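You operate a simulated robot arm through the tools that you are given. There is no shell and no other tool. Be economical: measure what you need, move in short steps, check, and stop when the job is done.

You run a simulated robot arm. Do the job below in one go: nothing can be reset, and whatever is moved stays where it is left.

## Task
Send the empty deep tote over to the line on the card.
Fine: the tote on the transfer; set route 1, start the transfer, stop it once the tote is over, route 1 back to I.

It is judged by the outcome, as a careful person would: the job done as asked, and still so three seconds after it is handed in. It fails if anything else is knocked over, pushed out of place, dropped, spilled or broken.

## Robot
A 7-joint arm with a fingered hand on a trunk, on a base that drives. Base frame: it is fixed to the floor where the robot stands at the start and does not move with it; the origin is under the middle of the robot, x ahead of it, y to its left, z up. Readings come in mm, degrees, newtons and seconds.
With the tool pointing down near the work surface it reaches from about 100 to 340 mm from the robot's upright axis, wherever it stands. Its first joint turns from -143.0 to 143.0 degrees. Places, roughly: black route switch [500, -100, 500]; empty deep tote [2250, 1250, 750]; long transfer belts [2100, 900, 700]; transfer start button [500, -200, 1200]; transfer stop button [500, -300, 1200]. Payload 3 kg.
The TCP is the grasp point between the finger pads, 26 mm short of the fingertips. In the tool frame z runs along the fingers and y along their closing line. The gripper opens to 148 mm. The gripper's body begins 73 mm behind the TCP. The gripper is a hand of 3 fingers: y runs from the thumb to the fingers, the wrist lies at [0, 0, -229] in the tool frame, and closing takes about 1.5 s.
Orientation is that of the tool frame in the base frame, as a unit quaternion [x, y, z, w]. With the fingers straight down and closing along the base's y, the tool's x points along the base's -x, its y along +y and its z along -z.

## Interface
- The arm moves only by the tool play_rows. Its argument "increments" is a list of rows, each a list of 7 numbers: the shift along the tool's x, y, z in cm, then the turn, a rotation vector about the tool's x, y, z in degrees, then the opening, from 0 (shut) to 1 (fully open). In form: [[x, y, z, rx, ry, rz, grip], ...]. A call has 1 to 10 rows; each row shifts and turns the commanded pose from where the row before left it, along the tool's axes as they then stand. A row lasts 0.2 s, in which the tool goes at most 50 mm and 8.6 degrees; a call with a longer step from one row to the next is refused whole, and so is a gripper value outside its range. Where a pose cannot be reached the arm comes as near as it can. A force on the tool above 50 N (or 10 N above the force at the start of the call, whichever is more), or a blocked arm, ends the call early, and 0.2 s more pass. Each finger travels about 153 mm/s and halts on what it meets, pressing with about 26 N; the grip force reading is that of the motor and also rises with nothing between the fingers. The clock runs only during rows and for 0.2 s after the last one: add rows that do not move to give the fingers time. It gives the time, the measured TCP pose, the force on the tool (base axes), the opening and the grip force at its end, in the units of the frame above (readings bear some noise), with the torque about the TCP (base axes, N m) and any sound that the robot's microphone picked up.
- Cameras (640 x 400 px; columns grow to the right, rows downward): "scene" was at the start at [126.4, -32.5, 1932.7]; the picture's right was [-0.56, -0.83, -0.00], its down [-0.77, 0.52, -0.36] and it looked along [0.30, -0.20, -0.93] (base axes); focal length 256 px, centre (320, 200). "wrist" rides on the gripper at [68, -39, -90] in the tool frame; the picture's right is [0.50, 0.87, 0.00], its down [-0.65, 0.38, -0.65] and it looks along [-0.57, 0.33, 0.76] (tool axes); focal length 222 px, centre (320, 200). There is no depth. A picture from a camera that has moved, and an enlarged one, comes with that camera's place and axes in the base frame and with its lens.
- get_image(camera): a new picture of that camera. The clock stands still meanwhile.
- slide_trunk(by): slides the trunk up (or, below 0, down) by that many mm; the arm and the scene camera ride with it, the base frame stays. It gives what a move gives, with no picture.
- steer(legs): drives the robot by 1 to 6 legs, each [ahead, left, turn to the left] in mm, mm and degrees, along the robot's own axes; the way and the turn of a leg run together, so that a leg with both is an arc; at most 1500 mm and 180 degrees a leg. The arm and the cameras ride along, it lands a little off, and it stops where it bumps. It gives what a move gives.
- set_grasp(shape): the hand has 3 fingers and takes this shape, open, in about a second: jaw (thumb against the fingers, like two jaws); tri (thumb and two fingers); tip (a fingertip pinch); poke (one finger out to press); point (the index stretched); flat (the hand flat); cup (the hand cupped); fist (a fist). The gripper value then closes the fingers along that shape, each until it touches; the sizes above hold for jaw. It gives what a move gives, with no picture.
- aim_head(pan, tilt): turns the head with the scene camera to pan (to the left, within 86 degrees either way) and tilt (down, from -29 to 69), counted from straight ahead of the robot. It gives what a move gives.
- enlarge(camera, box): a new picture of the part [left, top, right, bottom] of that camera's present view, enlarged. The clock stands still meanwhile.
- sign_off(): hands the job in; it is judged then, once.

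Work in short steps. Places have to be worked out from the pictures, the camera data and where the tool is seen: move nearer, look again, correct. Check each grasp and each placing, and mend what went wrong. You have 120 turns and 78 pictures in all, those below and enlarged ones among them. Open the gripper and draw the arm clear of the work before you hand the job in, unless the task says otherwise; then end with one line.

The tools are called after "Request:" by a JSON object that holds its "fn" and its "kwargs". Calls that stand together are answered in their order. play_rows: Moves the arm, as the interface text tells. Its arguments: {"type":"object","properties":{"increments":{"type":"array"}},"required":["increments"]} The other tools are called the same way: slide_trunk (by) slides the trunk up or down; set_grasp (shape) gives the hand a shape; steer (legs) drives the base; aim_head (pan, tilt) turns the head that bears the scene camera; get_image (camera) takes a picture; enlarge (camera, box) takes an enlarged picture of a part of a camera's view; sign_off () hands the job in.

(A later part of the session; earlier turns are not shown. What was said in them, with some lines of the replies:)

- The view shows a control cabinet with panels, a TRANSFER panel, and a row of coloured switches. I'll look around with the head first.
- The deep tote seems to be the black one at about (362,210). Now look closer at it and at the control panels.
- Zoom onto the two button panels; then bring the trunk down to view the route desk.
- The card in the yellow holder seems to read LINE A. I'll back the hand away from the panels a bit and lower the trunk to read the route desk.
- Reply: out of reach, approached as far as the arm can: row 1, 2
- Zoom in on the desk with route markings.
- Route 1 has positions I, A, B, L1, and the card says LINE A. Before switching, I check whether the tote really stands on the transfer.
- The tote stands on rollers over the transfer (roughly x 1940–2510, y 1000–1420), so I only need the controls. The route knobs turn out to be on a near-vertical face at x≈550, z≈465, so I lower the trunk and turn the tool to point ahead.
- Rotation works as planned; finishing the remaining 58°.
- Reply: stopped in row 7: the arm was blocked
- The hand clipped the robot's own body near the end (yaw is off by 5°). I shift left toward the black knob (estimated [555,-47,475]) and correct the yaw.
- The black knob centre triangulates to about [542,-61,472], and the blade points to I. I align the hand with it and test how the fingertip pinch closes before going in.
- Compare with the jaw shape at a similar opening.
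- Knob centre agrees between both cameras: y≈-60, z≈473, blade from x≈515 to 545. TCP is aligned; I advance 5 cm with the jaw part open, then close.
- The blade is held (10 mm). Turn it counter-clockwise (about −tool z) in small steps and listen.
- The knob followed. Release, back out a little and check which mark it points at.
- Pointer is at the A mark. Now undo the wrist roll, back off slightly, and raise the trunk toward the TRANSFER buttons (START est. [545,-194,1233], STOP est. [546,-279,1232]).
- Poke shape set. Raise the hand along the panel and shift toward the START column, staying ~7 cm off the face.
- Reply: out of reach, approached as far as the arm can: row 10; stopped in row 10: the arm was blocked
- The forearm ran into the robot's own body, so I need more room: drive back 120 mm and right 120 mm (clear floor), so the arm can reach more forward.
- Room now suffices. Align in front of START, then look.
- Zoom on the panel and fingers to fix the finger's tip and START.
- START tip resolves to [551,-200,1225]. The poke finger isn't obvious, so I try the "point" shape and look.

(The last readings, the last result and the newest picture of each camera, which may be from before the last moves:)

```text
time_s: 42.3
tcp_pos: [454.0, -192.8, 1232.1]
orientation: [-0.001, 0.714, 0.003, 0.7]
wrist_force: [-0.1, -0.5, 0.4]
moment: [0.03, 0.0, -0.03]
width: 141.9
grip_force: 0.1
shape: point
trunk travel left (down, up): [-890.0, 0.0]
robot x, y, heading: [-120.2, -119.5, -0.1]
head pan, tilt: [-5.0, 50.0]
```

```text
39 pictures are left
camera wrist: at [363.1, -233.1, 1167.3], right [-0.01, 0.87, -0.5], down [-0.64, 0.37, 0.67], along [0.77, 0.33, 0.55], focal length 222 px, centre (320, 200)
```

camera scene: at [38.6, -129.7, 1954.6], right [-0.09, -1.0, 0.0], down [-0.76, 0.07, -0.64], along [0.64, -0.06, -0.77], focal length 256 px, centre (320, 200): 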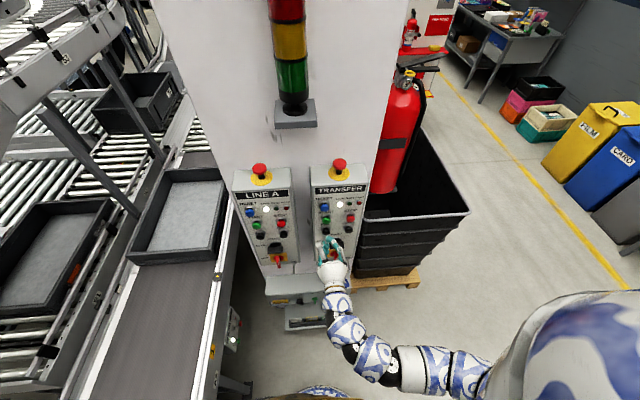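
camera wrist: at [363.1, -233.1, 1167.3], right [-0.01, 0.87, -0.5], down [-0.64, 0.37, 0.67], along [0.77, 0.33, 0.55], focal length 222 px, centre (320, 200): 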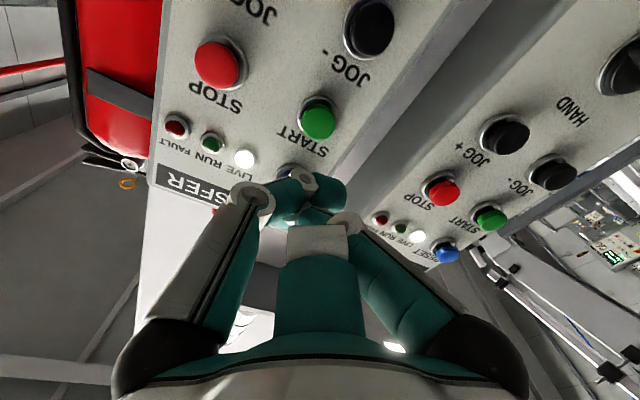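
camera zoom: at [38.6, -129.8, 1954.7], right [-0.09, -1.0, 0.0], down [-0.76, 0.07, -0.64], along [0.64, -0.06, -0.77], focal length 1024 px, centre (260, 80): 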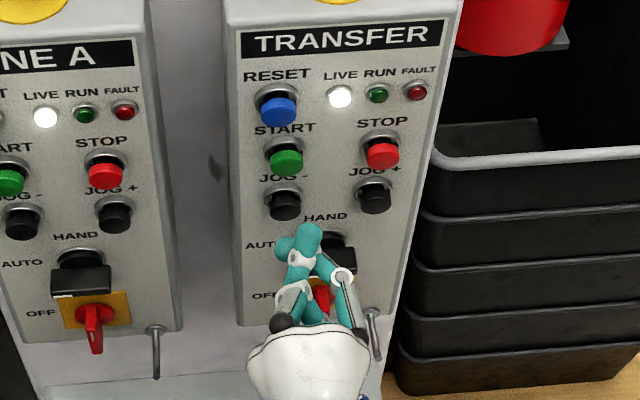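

These shapes are hard to interpret; a fully closed jaw gives a known pointed tip at the tool axis. I switch to jaw and close.

Request:
{"fn": "set_grasp", "kwargs": {"shape": "jaw"}}

Request:
{"fn": "play_rows", "kwargs": {"increments": [[0, 0, 0, 0, -1, 0, 0.5], [0.4, -0.6, 0, 0, 0, 0, 0], [0.4, 0, 0, 0, 0, 0, 0], [0, 0, 0, 0, 0, 0, 0], [0, 0, 0, 0, 0, 0, 0], [0, 0, 0, 0, 0, 0, 0], [0, 0, 0, 0, 0, 0, 0]]}}

Request:
{"fn": "get_image", "kwargs": {"camera": "wrist"}}

Request:
{"fn": "enlarge", "kwargs": {"camera": "scene", "box": [290, 180, 380, 280]}}

```text
time_s: 43.2
tcp_pos: [455.7, -192.4, 1231.4]
orientation: [0.0, 0.715, 0.002, 0.699]
wrist_force: [0.2, -0.8, 0.8]
moment: [-0.01, -0.02, 0.02]
width: 148.0
grip_force: 0.0
shape: jaw
trunk travel left (down, up): [-890.0, 0.0]
robot x, y, heading: [-117.6, -119.3, -0.2]
head pan, tilt: [-5.0, 50.0]
```

```text
time_s: 44.8
tcp_pos: [454.5, -200.1, 1223.3]
orientation: [0.0, 0.708, 0.002, 0.706]
wrist_force: [0.0, 0.2, -0.2]
moment: [0.02, 0.01, -0.02]
width: 0.0
grip_force: 25.6
shape: jaw
trunk travel left (down, up): [-890.0, 0.0]
robot x, y, heading: [-117.8, -122.2, -0.2]
head pan, tilt: [-5.0, 50.0]
```

```text
38 pictures are left
camera wrist: at [364.3, -239.6, 1157.0], right [0.0, 0.87, -0.5], down [-0.65, 0.38, 0.66], along [0.76, 0.33, 0.57], focal length 222 px, centre (320, 200)
```

wrist: 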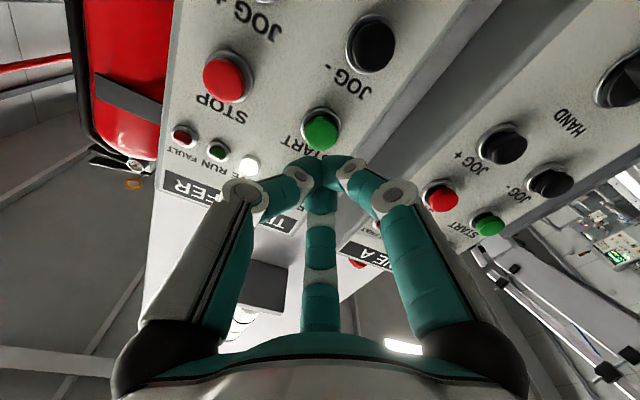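

```text
4.00 times, centred on (335, 230) of scene
camera zoom: at [38.7, -129.8, 1954.7], right [-0.09, -1.0, 0.0], down [-0.76, 0.07, -0.64], along [0.64, -0.06, -0.77], focal length 1024 px, centre (260, 80)
```

zoom: 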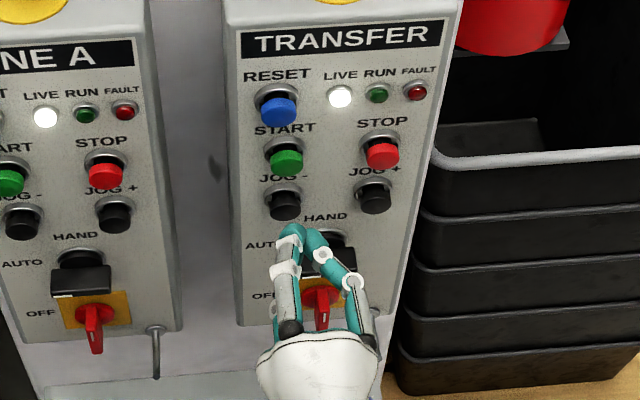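

The closed tips sit at x≈480, aligned with START (y −200, z 1224). Press forward in small final steps.

Request:
{"fn": "play_rows", "kwargs": {"increments": [[0, 0, 3.3, 0, 0, 0, 0], [0, 0, 2.9, 0, 0, 0, 0], [0, 0, 0.4, 0, 0, 0, 0], [0, 0, 0.4, 0, 0, 0, 0], [0, 0, 0.4, 0, 0, 0, 0]]}}

Request:
{"fn": "get_image", "kwargs": {"camera": "scene"}}

```text
time_s: 46.0
tcp_pos: [528.4, -198.8, 1223.7]
orientation: [0.0, 0.708, 0.002, 0.706]
wrist_force: [-5.0, 1.2, -0.6]
moment: [0.04, 0.02, 0.07]
width: 0.0
grip_force: 26.0
shape: jaw
trunk travel left (down, up): [-890.0, 0.0]
robot x, y, heading: [-121.9, -120.1, -0.3]
head pan, tilt: [-5.0, 50.0]
heard: click
```

```text
36 pictures are left
camera scene: at [37.6, -129.5, 1954.7], right [-0.09, -1.0, 0.0], down [-0.76, 0.07, -0.64], along [0.64, -0.06, -0.77], focal length 256 px, centre (320, 200)
```

scene: 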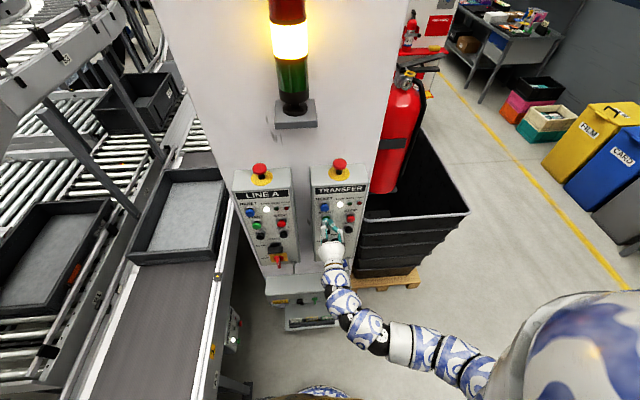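

Click and the amber light lit. I back off, move in front of STOP right away, and check the tote.

Request:
{"fn": "play_rows", "kwargs": {"increments": [[0, 0, -3, 0, 0, 0, 0], [0, -4, -0.5, 0, 0, 0, 0], [0, -3.9, 0, 0, 0, 0, 0]]}}

Request:
{"fn": "get_image", "kwargs": {"camera": "scene"}}

```text
time_s: 46.8
tcp_pos: [494.0, -278.1, 1224.2]
orientation: [0.001, 0.708, 0.001, 0.707]
wrist_force: [0.2, -0.5, 0.1]
moment: [0.0, -0.01, 0.0]
width: 0.0
grip_force: 25.8
shape: jaw
trunk travel left (down, up): [-890.0, 0.0]
robot x, y, heading: [-115.5, -118.7, 0.1]
head pan, tilt: [-5.0, 50.0]
```

```text
35 pictures are left
camera scene: at [37.7, -129.8, 1954.7], right [-0.09, -1.0, 0.0], down [-0.76, 0.07, -0.64], along [0.64, -0.06, -0.77], focal length 256 px, centre (320, 200)
```

scene: 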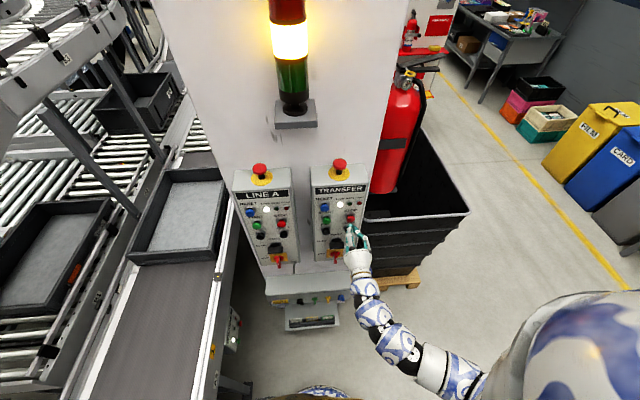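

Amber still on, tote not moved yet. I fine-align on STOP (y≈−283) and turn the head to the tote.

Request:
{"fn": "play_rows", "kwargs": {"increments": [[0, -0.5, 0, 0, 0, 0, 0]]}}

Request:
{"fn": "aim_head", "kwargs": {"pan": 20, "tilt": 32}}

Request:
{"fn": "get_image", "kwargs": {"camera": "scene"}}

```text
time_s: 47.2
tcp_pos: [493.3, -283.1, 1224.3]
orientation: [0.001, 0.708, 0.002, 0.706]
wrist_force: [0.0, 0.1, -0.2]
moment: [0.04, 0.02, 0.04]
width: 0.4
grip_force: 25.5
shape: jaw
trunk travel left (down, up): [-890.0, 0.0]
robot x, y, heading: [-119.7, -124.4, 0.1]
head pan, tilt: [-5.0, 50.0]
```

```text
time_s: 48.1
tcp_pos: [493.6, -283.0, 1223.0]
orientation: [0.001, 0.708, 0.002, 0.706]
wrist_force: [-0.3, 0.9, 1.1]
moment: [-0.01, 0.05, 0.01]
width: 0.0
grip_force: 26.1
shape: jaw
trunk travel left (down, up): [-890.0, 0.0]
robot x, y, heading: [-120.8, -121.8, -0.4]
head pan, tilt: [20.0, 32.0]
```

```text
34 pictures are left
camera scene: at [46.1, -92.5, 1981.0], right [0.34, -0.94, 0.0], down [-0.5, -0.18, -0.85], along [0.8, 0.29, -0.53], focal length 256 px, centre (320, 200)
```

scene: 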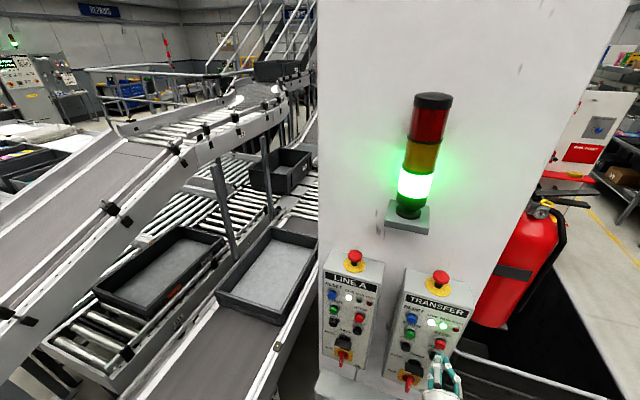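

Green: transfer running. Wait about a second and look at the tote.

Request:
{"fn": "play_rows", "kwargs": {"increments": [[0, 0, 0, 0, 0, 0, 0], [0, 0, 0, 0, 0, 0, 0], [0, 0, 0, 0, 0, 0, 0]]}}

Request:
{"fn": "enlarge", "kwargs": {"camera": "scene", "box": [180, 100, 330, 250]}}

```text
time_s: 48.9
tcp_pos: [494.2, -282.8, 1223.0]
orientation: [0.0, 0.708, 0.001, 0.706]
wrist_force: [-0.6, -0.4, 0.1]
moment: [-0.01, 0.03, 0.0]
width: 0.0
grip_force: 26.2
shape: jaw
trunk travel left (down, up): [-890.0, 0.0]
robot x, y, heading: [-123.3, -121.4, -0.1]
head pan, tilt: [20.0, 32.0]
```

```text
2.67 times, centred on (255, 175) of scene
camera zoom: at [46.0, -92.4, 1981.0], right [0.34, -0.94, 0.0], down [-0.5, -0.18, -0.85], along [0.8, 0.29, -0.53], focal length 683 px, centre (493, 267)
```

zoom: 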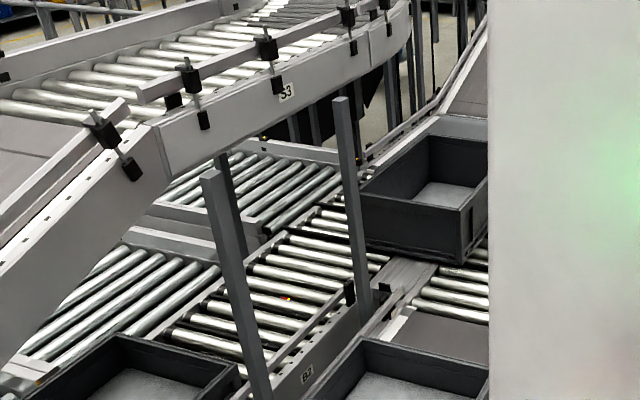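

Tote is moving right, its right edge at y≈712 now; it should end around y≈360 in lane A. Wait a little more.

Request:
{"fn": "play_rows", "kwargs": {"increments": [[0, 0, 0, 0, 0, 0, 0]]}}

Request:
{"fn": "enlarge", "kwargs": {"camera": "scene", "box": [180, 100, 330, 250]}}

```text
time_s: 49.3
tcp_pos: [492.9, -282.9, 1223.6]
orientation: [0.001, 0.708, 0.001, 0.706]
wrist_force: [-0.2, -0.1, -0.4]
moment: [0.01, 0.0, 0.0]
width: 0.0
grip_force: 25.8
shape: jaw
trunk travel left (down, up): [-890.0, 0.0]
robot x, y, heading: [-121.7, -120.9, -0.0]
head pan, tilt: [20.0, 32.0]
```

```text
2.67 times, centred on (255, 175) of scene
camera zoom: at [46.0, -92.4, 1981.0], right [0.34, -0.94, 0.0], down [-0.5, -0.18, -0.85], along [0.8, 0.29, -0.53], focal length 683 px, centre (493, 267)
```

zoom: 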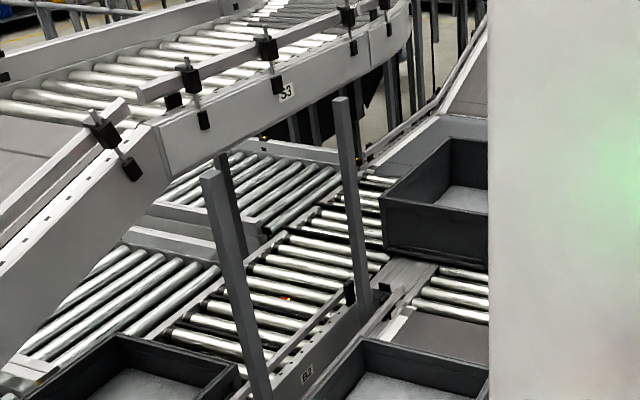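

Speed ≈180 mm/s; about 270 mm remain (~1.5 s). Wait 0.8 s and look again, also creep near STOP.

Request:
{"fn": "play_rows", "kwargs": {"increments": [[0, 0, 1.0, 0, 0, 0, 0], [0, 0, 0.7, 0, 0, 0, 0], [0, 0, 0, 0, 0, 0, 0]]}}

Request:
{"fn": "enlarge", "kwargs": {"camera": "scene", "box": [180, 100, 330, 250]}}

```text
time_s: 50.1
tcp_pos: [510.7, -284.0, 1222.8]
orientation: [0.001, 0.708, 0.001, 0.706]
wrist_force: [0.6, 0.1, -0.8]
moment: [0.0, 0.01, -0.04]
width: 0.0
grip_force: 26.0
shape: jaw
trunk travel left (down, up): [-890.0, 0.0]
robot x, y, heading: [-116.7, -122.0, 0.0]
head pan, tilt: [20.0, 32.0]
```

```text
2.67 times, centred on (255, 175) of scene
camera zoom: at [46.1, -92.4, 1981.0], right [0.34, -0.94, 0.0], down [-0.5, -0.18, -0.85], along [0.8, 0.29, -0.53], focal length 683 px, centre (493, 267)
```

zoom: 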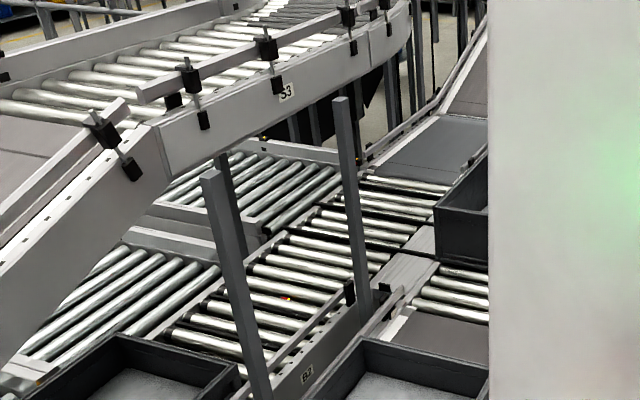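

Left edge at y≈835 with about 80 mm to go (~0.35 s); press STOP now.

Request:
{"fn": "play_rows", "kwargs": {"increments": [[0, 0, 0.9, 0, 0, 0, 0], [0, 0, 0.5, 0, 0, 0, 0], [0, 0, 0.4, 0, 0, 0, 0]]}}

Request:
{"fn": "get_image", "kwargs": {"camera": "scene"}}

```text
time_s: 50.9
tcp_pos: [526.8, -282.9, 1222.3]
orientation: [0.0, 0.708, 0.001, 0.707]
wrist_force: [-6.3, 1.3, -1.5]
moment: [-0.02, 0.08, 0.04]
width: 0.0
grip_force: 26.3
shape: jaw
trunk travel left (down, up): [-890.0, 0.0]
robot x, y, heading: [-116.8, -121.9, -0.3]
head pan, tilt: [20.0, 32.0]
heard: click
```

```text
30 pictures are left
camera scene: at [44.5, -92.3, 1981.2], right [0.34, -0.94, 0.0], down [-0.5, -0.18, -0.85], along [0.8, 0.29, -0.53], focal length 256 px, centre (320, 200)
```

scene: 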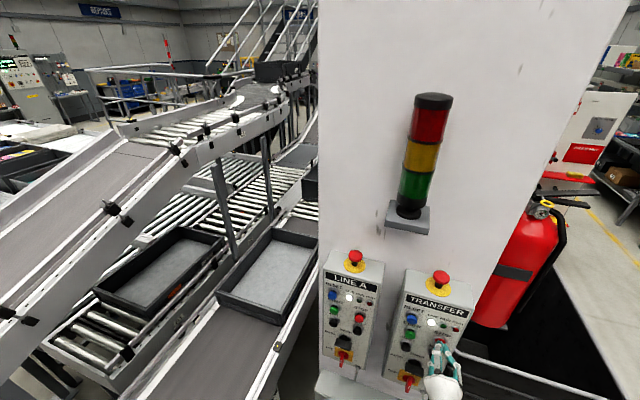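

Click, lights out: the transfer stopped. I back the hand off and look at the tote close up.

Request:
{"fn": "play_rows", "kwargs": {"increments": [[0, 0, -3, 0, 0, 0, 0], [0, 0, -3, 0, 0, 0, 0], [0, 0, -2, 0, 0, 0, 0]]}}

Request:
{"fn": "enlarge", "kwargs": {"camera": "scene", "box": [230, 130, 330, 250]}}

```text
time_s: 51.7
tcp_pos: [447.2, -284.3, 1223.6]
orientation: [0.0, 0.708, 0.002, 0.707]
wrist_force: [0.6, 0.3, 0.2]
moment: [-0.02, 0.02, -0.01]
width: 0.0
grip_force: 26.3
shape: jaw
trunk travel left (down, up): [-890.0, 0.0]
robot x, y, heading: [-117.9, -119.8, -0.1]
head pan, tilt: [20.0, 32.0]
```

```text
3.33 times, centred on (280, 190) of scene
camera zoom: at [45.2, -92.4, 1981.1], right [0.34, -0.94, 0.0], down [-0.5, -0.18, -0.85], along [0.8, 0.29, -0.53], focal length 854 px, centre (453, 233)
```

zoom: 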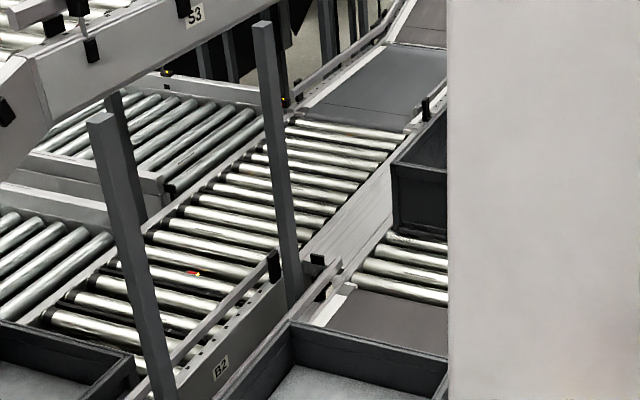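

Tote's left edge is at y≈745, within lane A's rollers. I drive left 120 mm for a better view and for the knob, keeping the hand clear.

Request:
{"fn": "steer", "kwargs": {"legs": [[0, 125, 0]]}}

Request:
{"fn": "aim_head", "kwargs": {"pan": 25, "tilt": 30}}

Request:
{"fn": "enlarge", "kwargs": {"camera": "scene", "box": [240, 120, 400, 260]}}

```text
time_s: 53.0
tcp_pos: [447.8, -155.2, 1223.7]
orientation: [-0.001, 0.708, 0.002, 0.706]
wrist_force: [0.2, 0.2, -0.7]
moment: [0.02, -0.01, -0.05]
width: 0.1
grip_force: 26.0
shape: jaw
trunk travel left (down, up): [-890.0, 0.0]
robot x, y, heading: [-118.1, 4.6, -0.1]
head pan, tilt: [20.0, 32.0]
```

```text
time_s: 53.6
tcp_pos: [447.3, -158.1, 1223.4]
orientation: [0.0, 0.708, 0.003, 0.706]
wrist_force: [-0.7, 0.7, 0.5]
moment: [-0.01, 0.0, -0.03]
width: 0.0
grip_force: 26.4
shape: jaw
trunk travel left (down, up): [-890.0, 0.0]
robot x, y, heading: [-115.5, 5.5, 0.4]
head pan, tilt: [25.0, 30.0]
```

```text
2.86 times, centred on (320, 190) of scene
camera zoom: at [43.7, 41.4, 1984.2], right [0.42, -0.91, 0.0], down [-0.45, -0.21, -0.87], along [0.78, 0.37, -0.5], focal length 732 px, centre (320, 229)
```

zoom: 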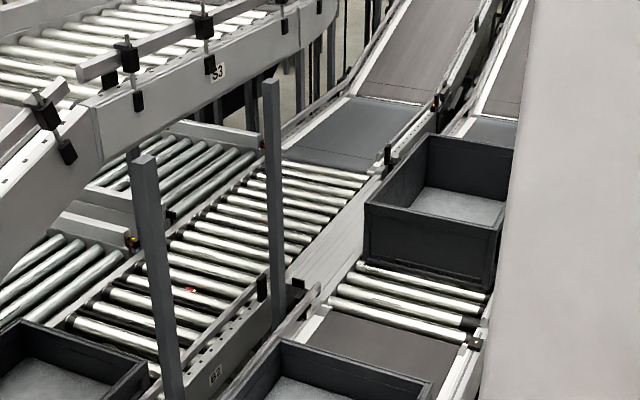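

The tote sits squarely on lane A's rollers. Now lower the trunk with the same arm posture to the route desk.

Request:
{"fn": "slide_trunk", "kwargs": {"by": -750}}

Request:
{"fn": "play_rows", "kwargs": {"increments": [[0, 3.3, 0, 0, 0, 0, 0.2], [0, 3.3, 0, 0, 0, 0, 0.4], [0, 3.2, 0, 0, 0, 0, 0.4], [0, 0, 0, 0, 0, -7.5, 0.4], [0, 0, 0, 0, 0, -7.5, 0.4], [0, 0, 0, 0, 0, -7.5, 0.4], [0, 0, 0, 0, 0, -7.5, 0.4], [0, 0, 0, 0, 0, -7.5, 0.4], [0, 0, 0, 0, 0, -7.5, 0.4]]}}

Request:
{"fn": "get_image", "kwargs": {"camera": "wrist"}}

```text
refused: -750 is not a number from -400 to 400
```

```text
time_s: 55.6
tcp_pos: [446.4, -59.6, 1224.3]
orientation: [-0.271, 0.654, -0.269, 0.653]
wrist_force: [0.7, 0.0, 0.3]
moment: [0.0, 0.01, -0.01]
width: 59.2
grip_force: 0.0
shape: jaw
trunk travel left (down, up): [-890.0, 0.0]
robot x, y, heading: [-121.0, 4.1, -0.1]
head pan, tilt: [25.0, 30.0]
```

```text
27 pictures are left
camera wrist: at [357.4, -135.5, 1204.4], right [0.0, 0.26, -0.97], down [-0.66, 0.73, 0.2], along [0.76, 0.63, 0.17], focal length 222 px, centre (320, 200)
```

wrist: 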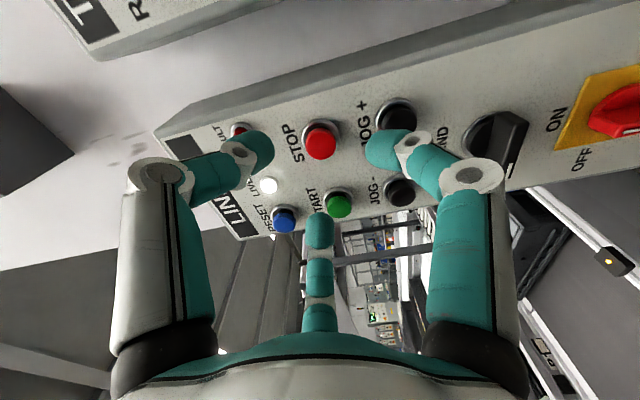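

Slide was refused (max 400), and the arm moved at height but clear of everything. Retract a little and lower in two slides.

Request:
{"fn": "play_rows", "kwargs": {"increments": [[0, 0, -1.5, 0, 0, 0, 0.4]]}}

Request:
{"fn": "slide_trunk", "kwargs": {"by": -400}}

Request:
{"fn": "slide_trunk", "kwargs": {"by": -350}}

Request:
{"fn": "get_image", "kwargs": {"camera": "wrist"}}

```text
time_s: 56.0
tcp_pos: [432.6, -58.8, 1225.2]
orientation: [-0.271, 0.654, -0.27, 0.653]
wrist_force: [0.1, 0.3, 0.8]
moment: [0.01, 0.02, -0.03]
width: 59.0
grip_force: 0.0
shape: jaw
trunk travel left (down, up): [-890.0, 0.0]
robot x, y, heading: [-122.5, 3.2, 0.3]
head pan, tilt: [25.0, 30.0]
```

```text
time_s: 59.9
tcp_pos: [433.1, -59.2, 825.7]
orientation: [-0.27, 0.654, -0.269, 0.653]
wrist_force: [-0.4, 0.2, 0.1]
moment: [-0.01, -0.04, 0.0]
width: 59.0
grip_force: 0.1
shape: jaw
trunk travel left (down, up): [-490.0, 400.0]
robot x, y, heading: [-116.8, 4.9, -0.1]
head pan, tilt: [25.0, 30.0]
```

```text
time_s: 63.3
tcp_pos: [431.8, -59.2, 474.4]
orientation: [-0.271, 0.654, -0.268, 0.653]
wrist_force: [-0.2, -0.7, -0.7]
moment: [0.02, -0.01, -0.01]
width: 59.1
grip_force: 0.1
shape: jaw
trunk travel left (down, up): [-140.0, 750.0]
robot x, y, heading: [-121.2, 6.6, 0.2]
head pan, tilt: [25.0, 30.0]
```

```text
26 pictures are left
camera wrist: at [342.5, -135.7, 454.9], right [0.0, 0.26, -0.97], down [-0.66, 0.73, 0.2], along [0.76, 0.63, 0.17], focal length 222 px, centre (320, 200)
```

wrist: 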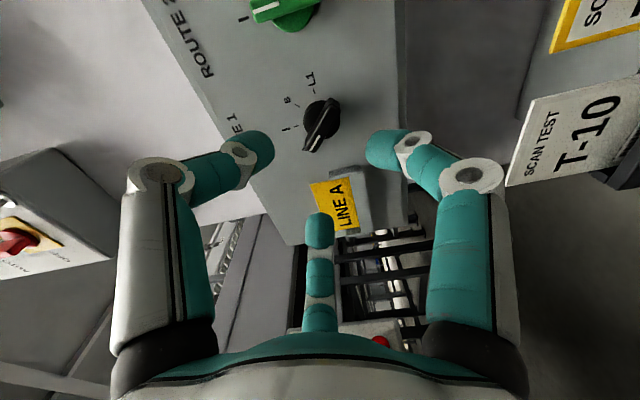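

Same alignment as before relative to the knob. Advance, grip the blade.

Request:
{"fn": "play_rows", "kwargs": {"increments": [[0, 0, 3, 0, 0, 0, 0.4], [0, 0, 2, 0, 0, 0, 0.4], [0, 0, 1.5, 0, 0, 0, 0.4], [0, 0, 1.4, 0, 0, 0, 0.4], [0, 0, 0, 0, 0, 0, 0.2], [0, 0, 0, 0, 0, 0, 0], [0, 0, 0, 0, 0, 0, 0], [0, 0, 0, 0, 0, 0, 0]]}}

Request:
{"fn": "get_image", "kwargs": {"camera": "wrist"}}

```text
time_s: 65.1
tcp_pos: [509.9, -60.2, 475.0]
orientation: [-0.271, 0.654, -0.268, 0.653]
wrist_force: [3.3, 1.6, -1.4]
moment: [-0.01, -0.08, -0.11]
width: 9.8
grip_force: 25.9
shape: jaw
trunk travel left (down, up): [-140.0, 750.0]
robot x, y, heading: [-117.8, 6.5, 0.1]
head pan, tilt: [25.0, 30.0]
```

```text
25 pictures are left
camera wrist: at [420.3, -135.5, 455.0], right [0.0, 0.26, -0.97], down [-0.66, 0.73, 0.2], along [0.76, 0.63, 0.17], focal length 222 px, centre (320, 200)
```

wrist: 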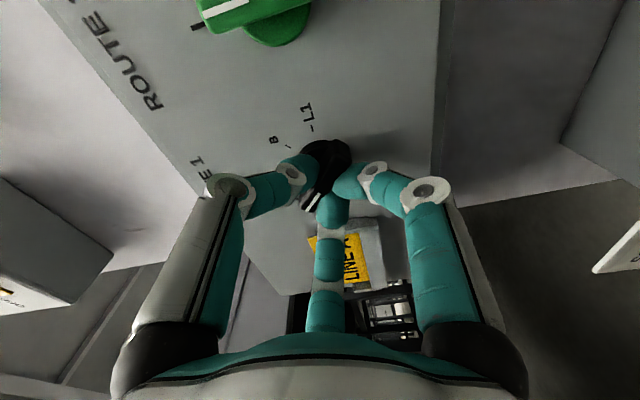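

Gripped. Turn back +45°, release and back out.

Request:
{"fn": "play_rows", "kwargs": {"increments": [[0, 0, 0, 0, 0, 7.5, 0], [0, 0, 0, 0, 0, 7.5, 0], [0, 0, 0, 0, 0, 7.5, 0], [0, 0, 0, 0, 0, 7.5, 0], [0, 0, 0, 0, 0, 7.5, 0], [0, 0, 0, 0, 0, 7.5, 0], [0, 0, 0, 0, 0, 0, 0]]}}

Request:
{"fn": "play_rows", "kwargs": {"increments": [[0, 0, 0, 0, 0, 0, 0.2], [0, 0, 0, 0, 0, 0, 0.4], [0, 0, 0, 0, 0, 0, 0.4], [0, 0, -2.5, 0, 0, 0, 0.4], [0, 0, -2.5, 0, 0, 0, 0.4], [0, 0, -2.5, 0, 0, 0, 0.4]]}}

Request:
{"fn": "enlarge", "kwargs": {"camera": "wrist", "box": [220, 50, 420, 200]}}

```text
time_s: 66.7
tcp_pos: [512.3, -60.1, 474.1]
orientation: [-0.001, 0.708, 0.003, 0.706]
wrist_force: [-12.9, -5.4, -1.8]
moment: [0.01, 0.05, -0.27]
width: 9.1
grip_force: 26.3
shape: jaw
trunk travel left (down, up): [-140.0, 750.0]
robot x, y, heading: [-118.4, 5.2, 0.3]
head pan, tilt: [25.0, 30.0]
```

```text
time_s: 68.1
tcp_pos: [435.1, -59.4, 475.0]
orientation: [0.0, 0.708, 0.002, 0.707]
wrist_force: [0.4, 0.2, 0.6]
moment: [-0.03, 0.01, 0.01]
width: 58.9
grip_force: 0.2
shape: jaw
trunk travel left (down, up): [-140.0, 750.0]
robot x, y, heading: [-117.7, 7.3, 0.2]
head pan, tilt: [25.0, 30.0]
```

```text
2.67 times, centred on (320, 125) of wrist
camera zoom: at [344.8, -99.2, 407.9], right [0.0, 0.87, -0.5], down [-0.65, 0.37, 0.66], along [0.76, 0.33, 0.57], focal length 592 px, centre (320, 400)
```

zoom: 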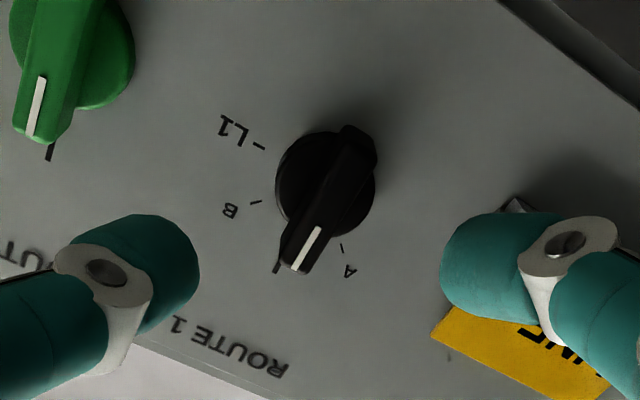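

Pointer is back on I, as at the start. Confirm from the scene camera and verify all is as it should be.

Request:
{"fn": "play_rows", "kwargs": {"increments": [[0, 0, 0, 0, 0, 0, 1], [0, 0, -1, 0, 0, 0, 1], [0, 0, 0, 0, 0, 0, 1]]}}

Request:
{"fn": "slide_trunk", "kwargs": {"by": 400}}

Request:
{"fn": "aim_head", "kwargs": {"pan": -5, "tilt": 55}}

Request:
{"fn": "get_image", "kwargs": {"camera": "scene"}}

```text
time_s: 68.9
tcp_pos: [426.0, -58.2, 475.2]
orientation: [-0.001, 0.707, 0.002, 0.707]
wrist_force: [-0.1, -0.3, 0.0]
moment: [-0.02, -0.01, -0.01]
width: 148.0
grip_force: 0.0
shape: jaw
trunk travel left (down, up): [-140.0, 750.0]
robot x, y, heading: [-117.2, 1.1, 0.0]
head pan, tilt: [25.0, 30.0]
```

```text
time_s: 72.7
tcp_pos: [425.3, -59.5, 874.7]
orientation: [-0.001, 0.708, 0.003, 0.706]
wrist_force: [-0.3, -1.1, 0.7]
moment: [-0.01, 0.01, -0.02]
width: 147.9
grip_force: 0.0
shape: jaw
trunk travel left (down, up): [-540.0, 350.0]
robot x, y, heading: [-119.5, 3.5, 0.3]
head pan, tilt: [25.0, 30.0]
```

```text
time_s: 73.7
tcp_pos: [425.5, -58.9, 876.8]
orientation: [0.0, 0.708, 0.002, 0.706]
wrist_force: [0.4, -1.2, -0.2]
moment: [-0.01, -0.03, 0.01]
width: 148.3
grip_force: 0.1
shape: jaw
trunk travel left (down, up): [-540.0, 350.0]
robot x, y, heading: [-115.6, 4.7, 0.0]
head pan, tilt: [-5.0, 55.0]
```

```text
23 pictures are left
camera scene: at [33.6, -2.3, 1598.2], right [-0.08, -1.0, 0.0], down [-0.82, 0.07, -0.57], along [0.57, -0.05, -0.82], focal length 256 px, centre (320, 200)
```

scene: 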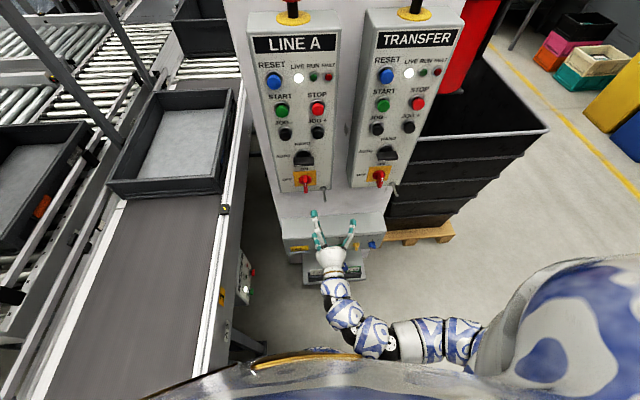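

Back the base off so the arm is well clear, then take one last look at the knob.

Request:
{"fn": "steer", "kwargs": {"legs": [[-100, 0, 0]]}}

Request:
{"fn": "enlarge", "kwargs": {"camera": "wrist", "box": [200, 0, 440, 160]}}

Request:
{"fn": "get_image", "kwargs": {"camera": "scene"}}

```text
time_s: 74.8
tcp_pos: [325.2, -59.5, 874.6]
orientation: [0.001, 0.708, 0.002, 0.706]
wrist_force: [0.5, -0.2, -0.2]
moment: [0.03, 0.03, 0.03]
width: 148.1
grip_force: 0.1
shape: jaw
trunk travel left (down, up): [-540.0, 350.0]
robot x, y, heading: [-222.1, 6.0, 0.2]
head pan, tilt: [-5.0, 55.0]
```

```text
2.50 times, centred on (320, 80) of wrist
camera zoom: at [235.0, -99.9, 808.3], right [0.0, 0.87, -0.5], down [-0.65, 0.37, 0.66], along [0.76, 0.33, 0.57], focal length 555 px, centre (320, 500)
```

zoom: 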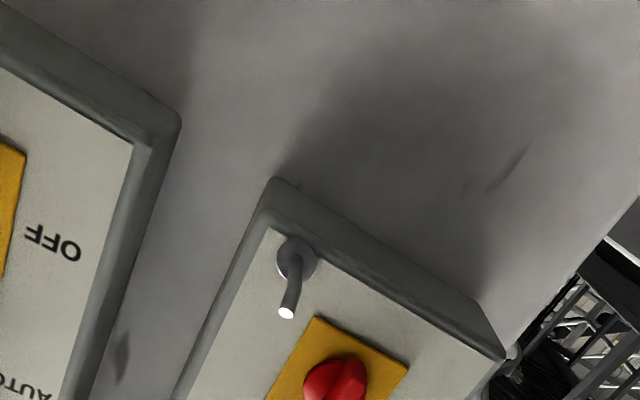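

```text
21 pictures are left
camera scene: at [-67.0, -2.6, 1598.2], right [-0.09, -1.0, 0.0], down [-0.82, 0.07, -0.57], along [0.57, -0.05, -0.82], focal length 256 px, centre (320, 200)
```

scene: 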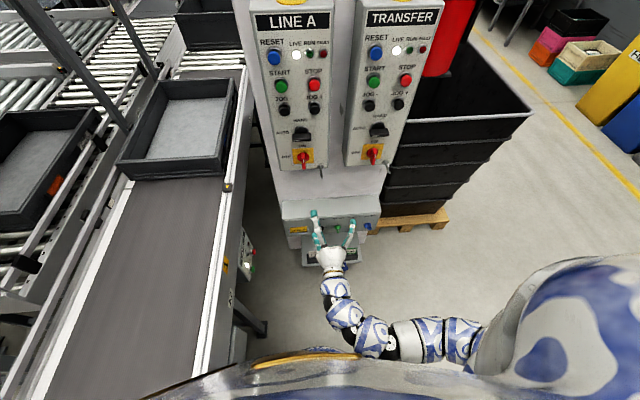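

Request:
{"fn": "enlarge", "kwargs": {"camera": "scene", "box": [280, 190, 390, 270]}}

```text
5.00 times, centred on (335, 230) of scene
camera zoom: at [-67.0, -2.6, 1598.2], right [-0.09, -1.0, 0.0], down [-0.82, 0.07, -0.57], along [0.57, -0.05, -0.82], focal length 1281 px, centre (245, 50)
```

zoom: 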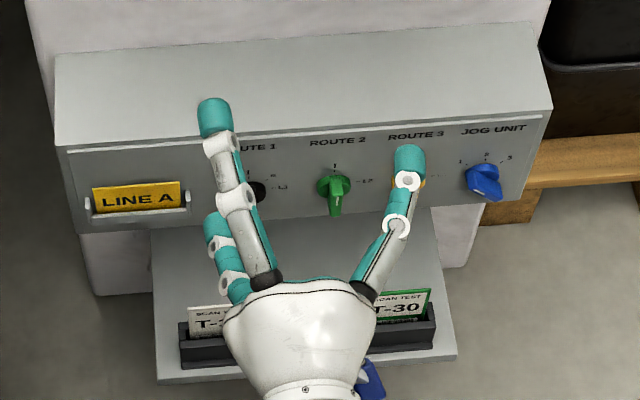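

The finger hides the knob; shift the hand right and look again.

Request:
{"fn": "play_rows", "kwargs": {"increments": [[0, -4.5, 0, 0, 0, 0, 1], [0, -4.5, 0, 0, 0, 0, 1]]}}

Request:
{"fn": "enlarge", "kwargs": {"camera": "scene", "box": [290, 195, 370, 255]}}

```text
time_s: 75.6
tcp_pos: [321.1, -113.4, 875.5]
orientation: [-0.028, 0.708, 0.03, 0.705]
wrist_force: [0.5, -0.4, 0.3]
moment: [0.0, 0.05, 0.04]
width: 148.1
grip_force: 0.0
shape: jaw
trunk travel left (down, up): [-540.0, 350.0]
robot x, y, heading: [-220.2, 6.4, -0.1]
head pan, tilt: [-5.0, 55.0]
stopped in row 2: the arm was blocked; the commanded pose is now the measured one
```

```text
6.67 times, centred on (330, 225) of scene
camera zoom: at [-66.3, -2.6, 1598.1], right [-0.09, -1.0, 0.0], down [-0.82, 0.07, -0.57], along [0.57, -0.05, -0.82], focal length 1708 px, centre (253, 33)
```

zoom: 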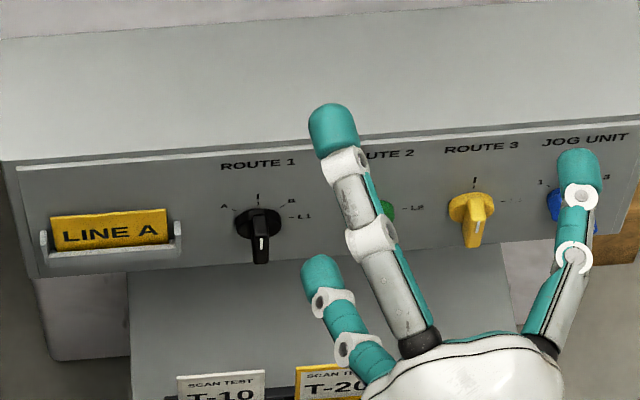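

Route 1 points straight at I, the transfer is stopped, the tote is on line A, and the hand is open and clear. Handing in.

Request:
{"fn": "sign_off", "kwargs": {}}

```text
The job is handed in.
```

The empty deep tote is on line A, the line on the card. The transfer is stopped and route 1 is back at I.
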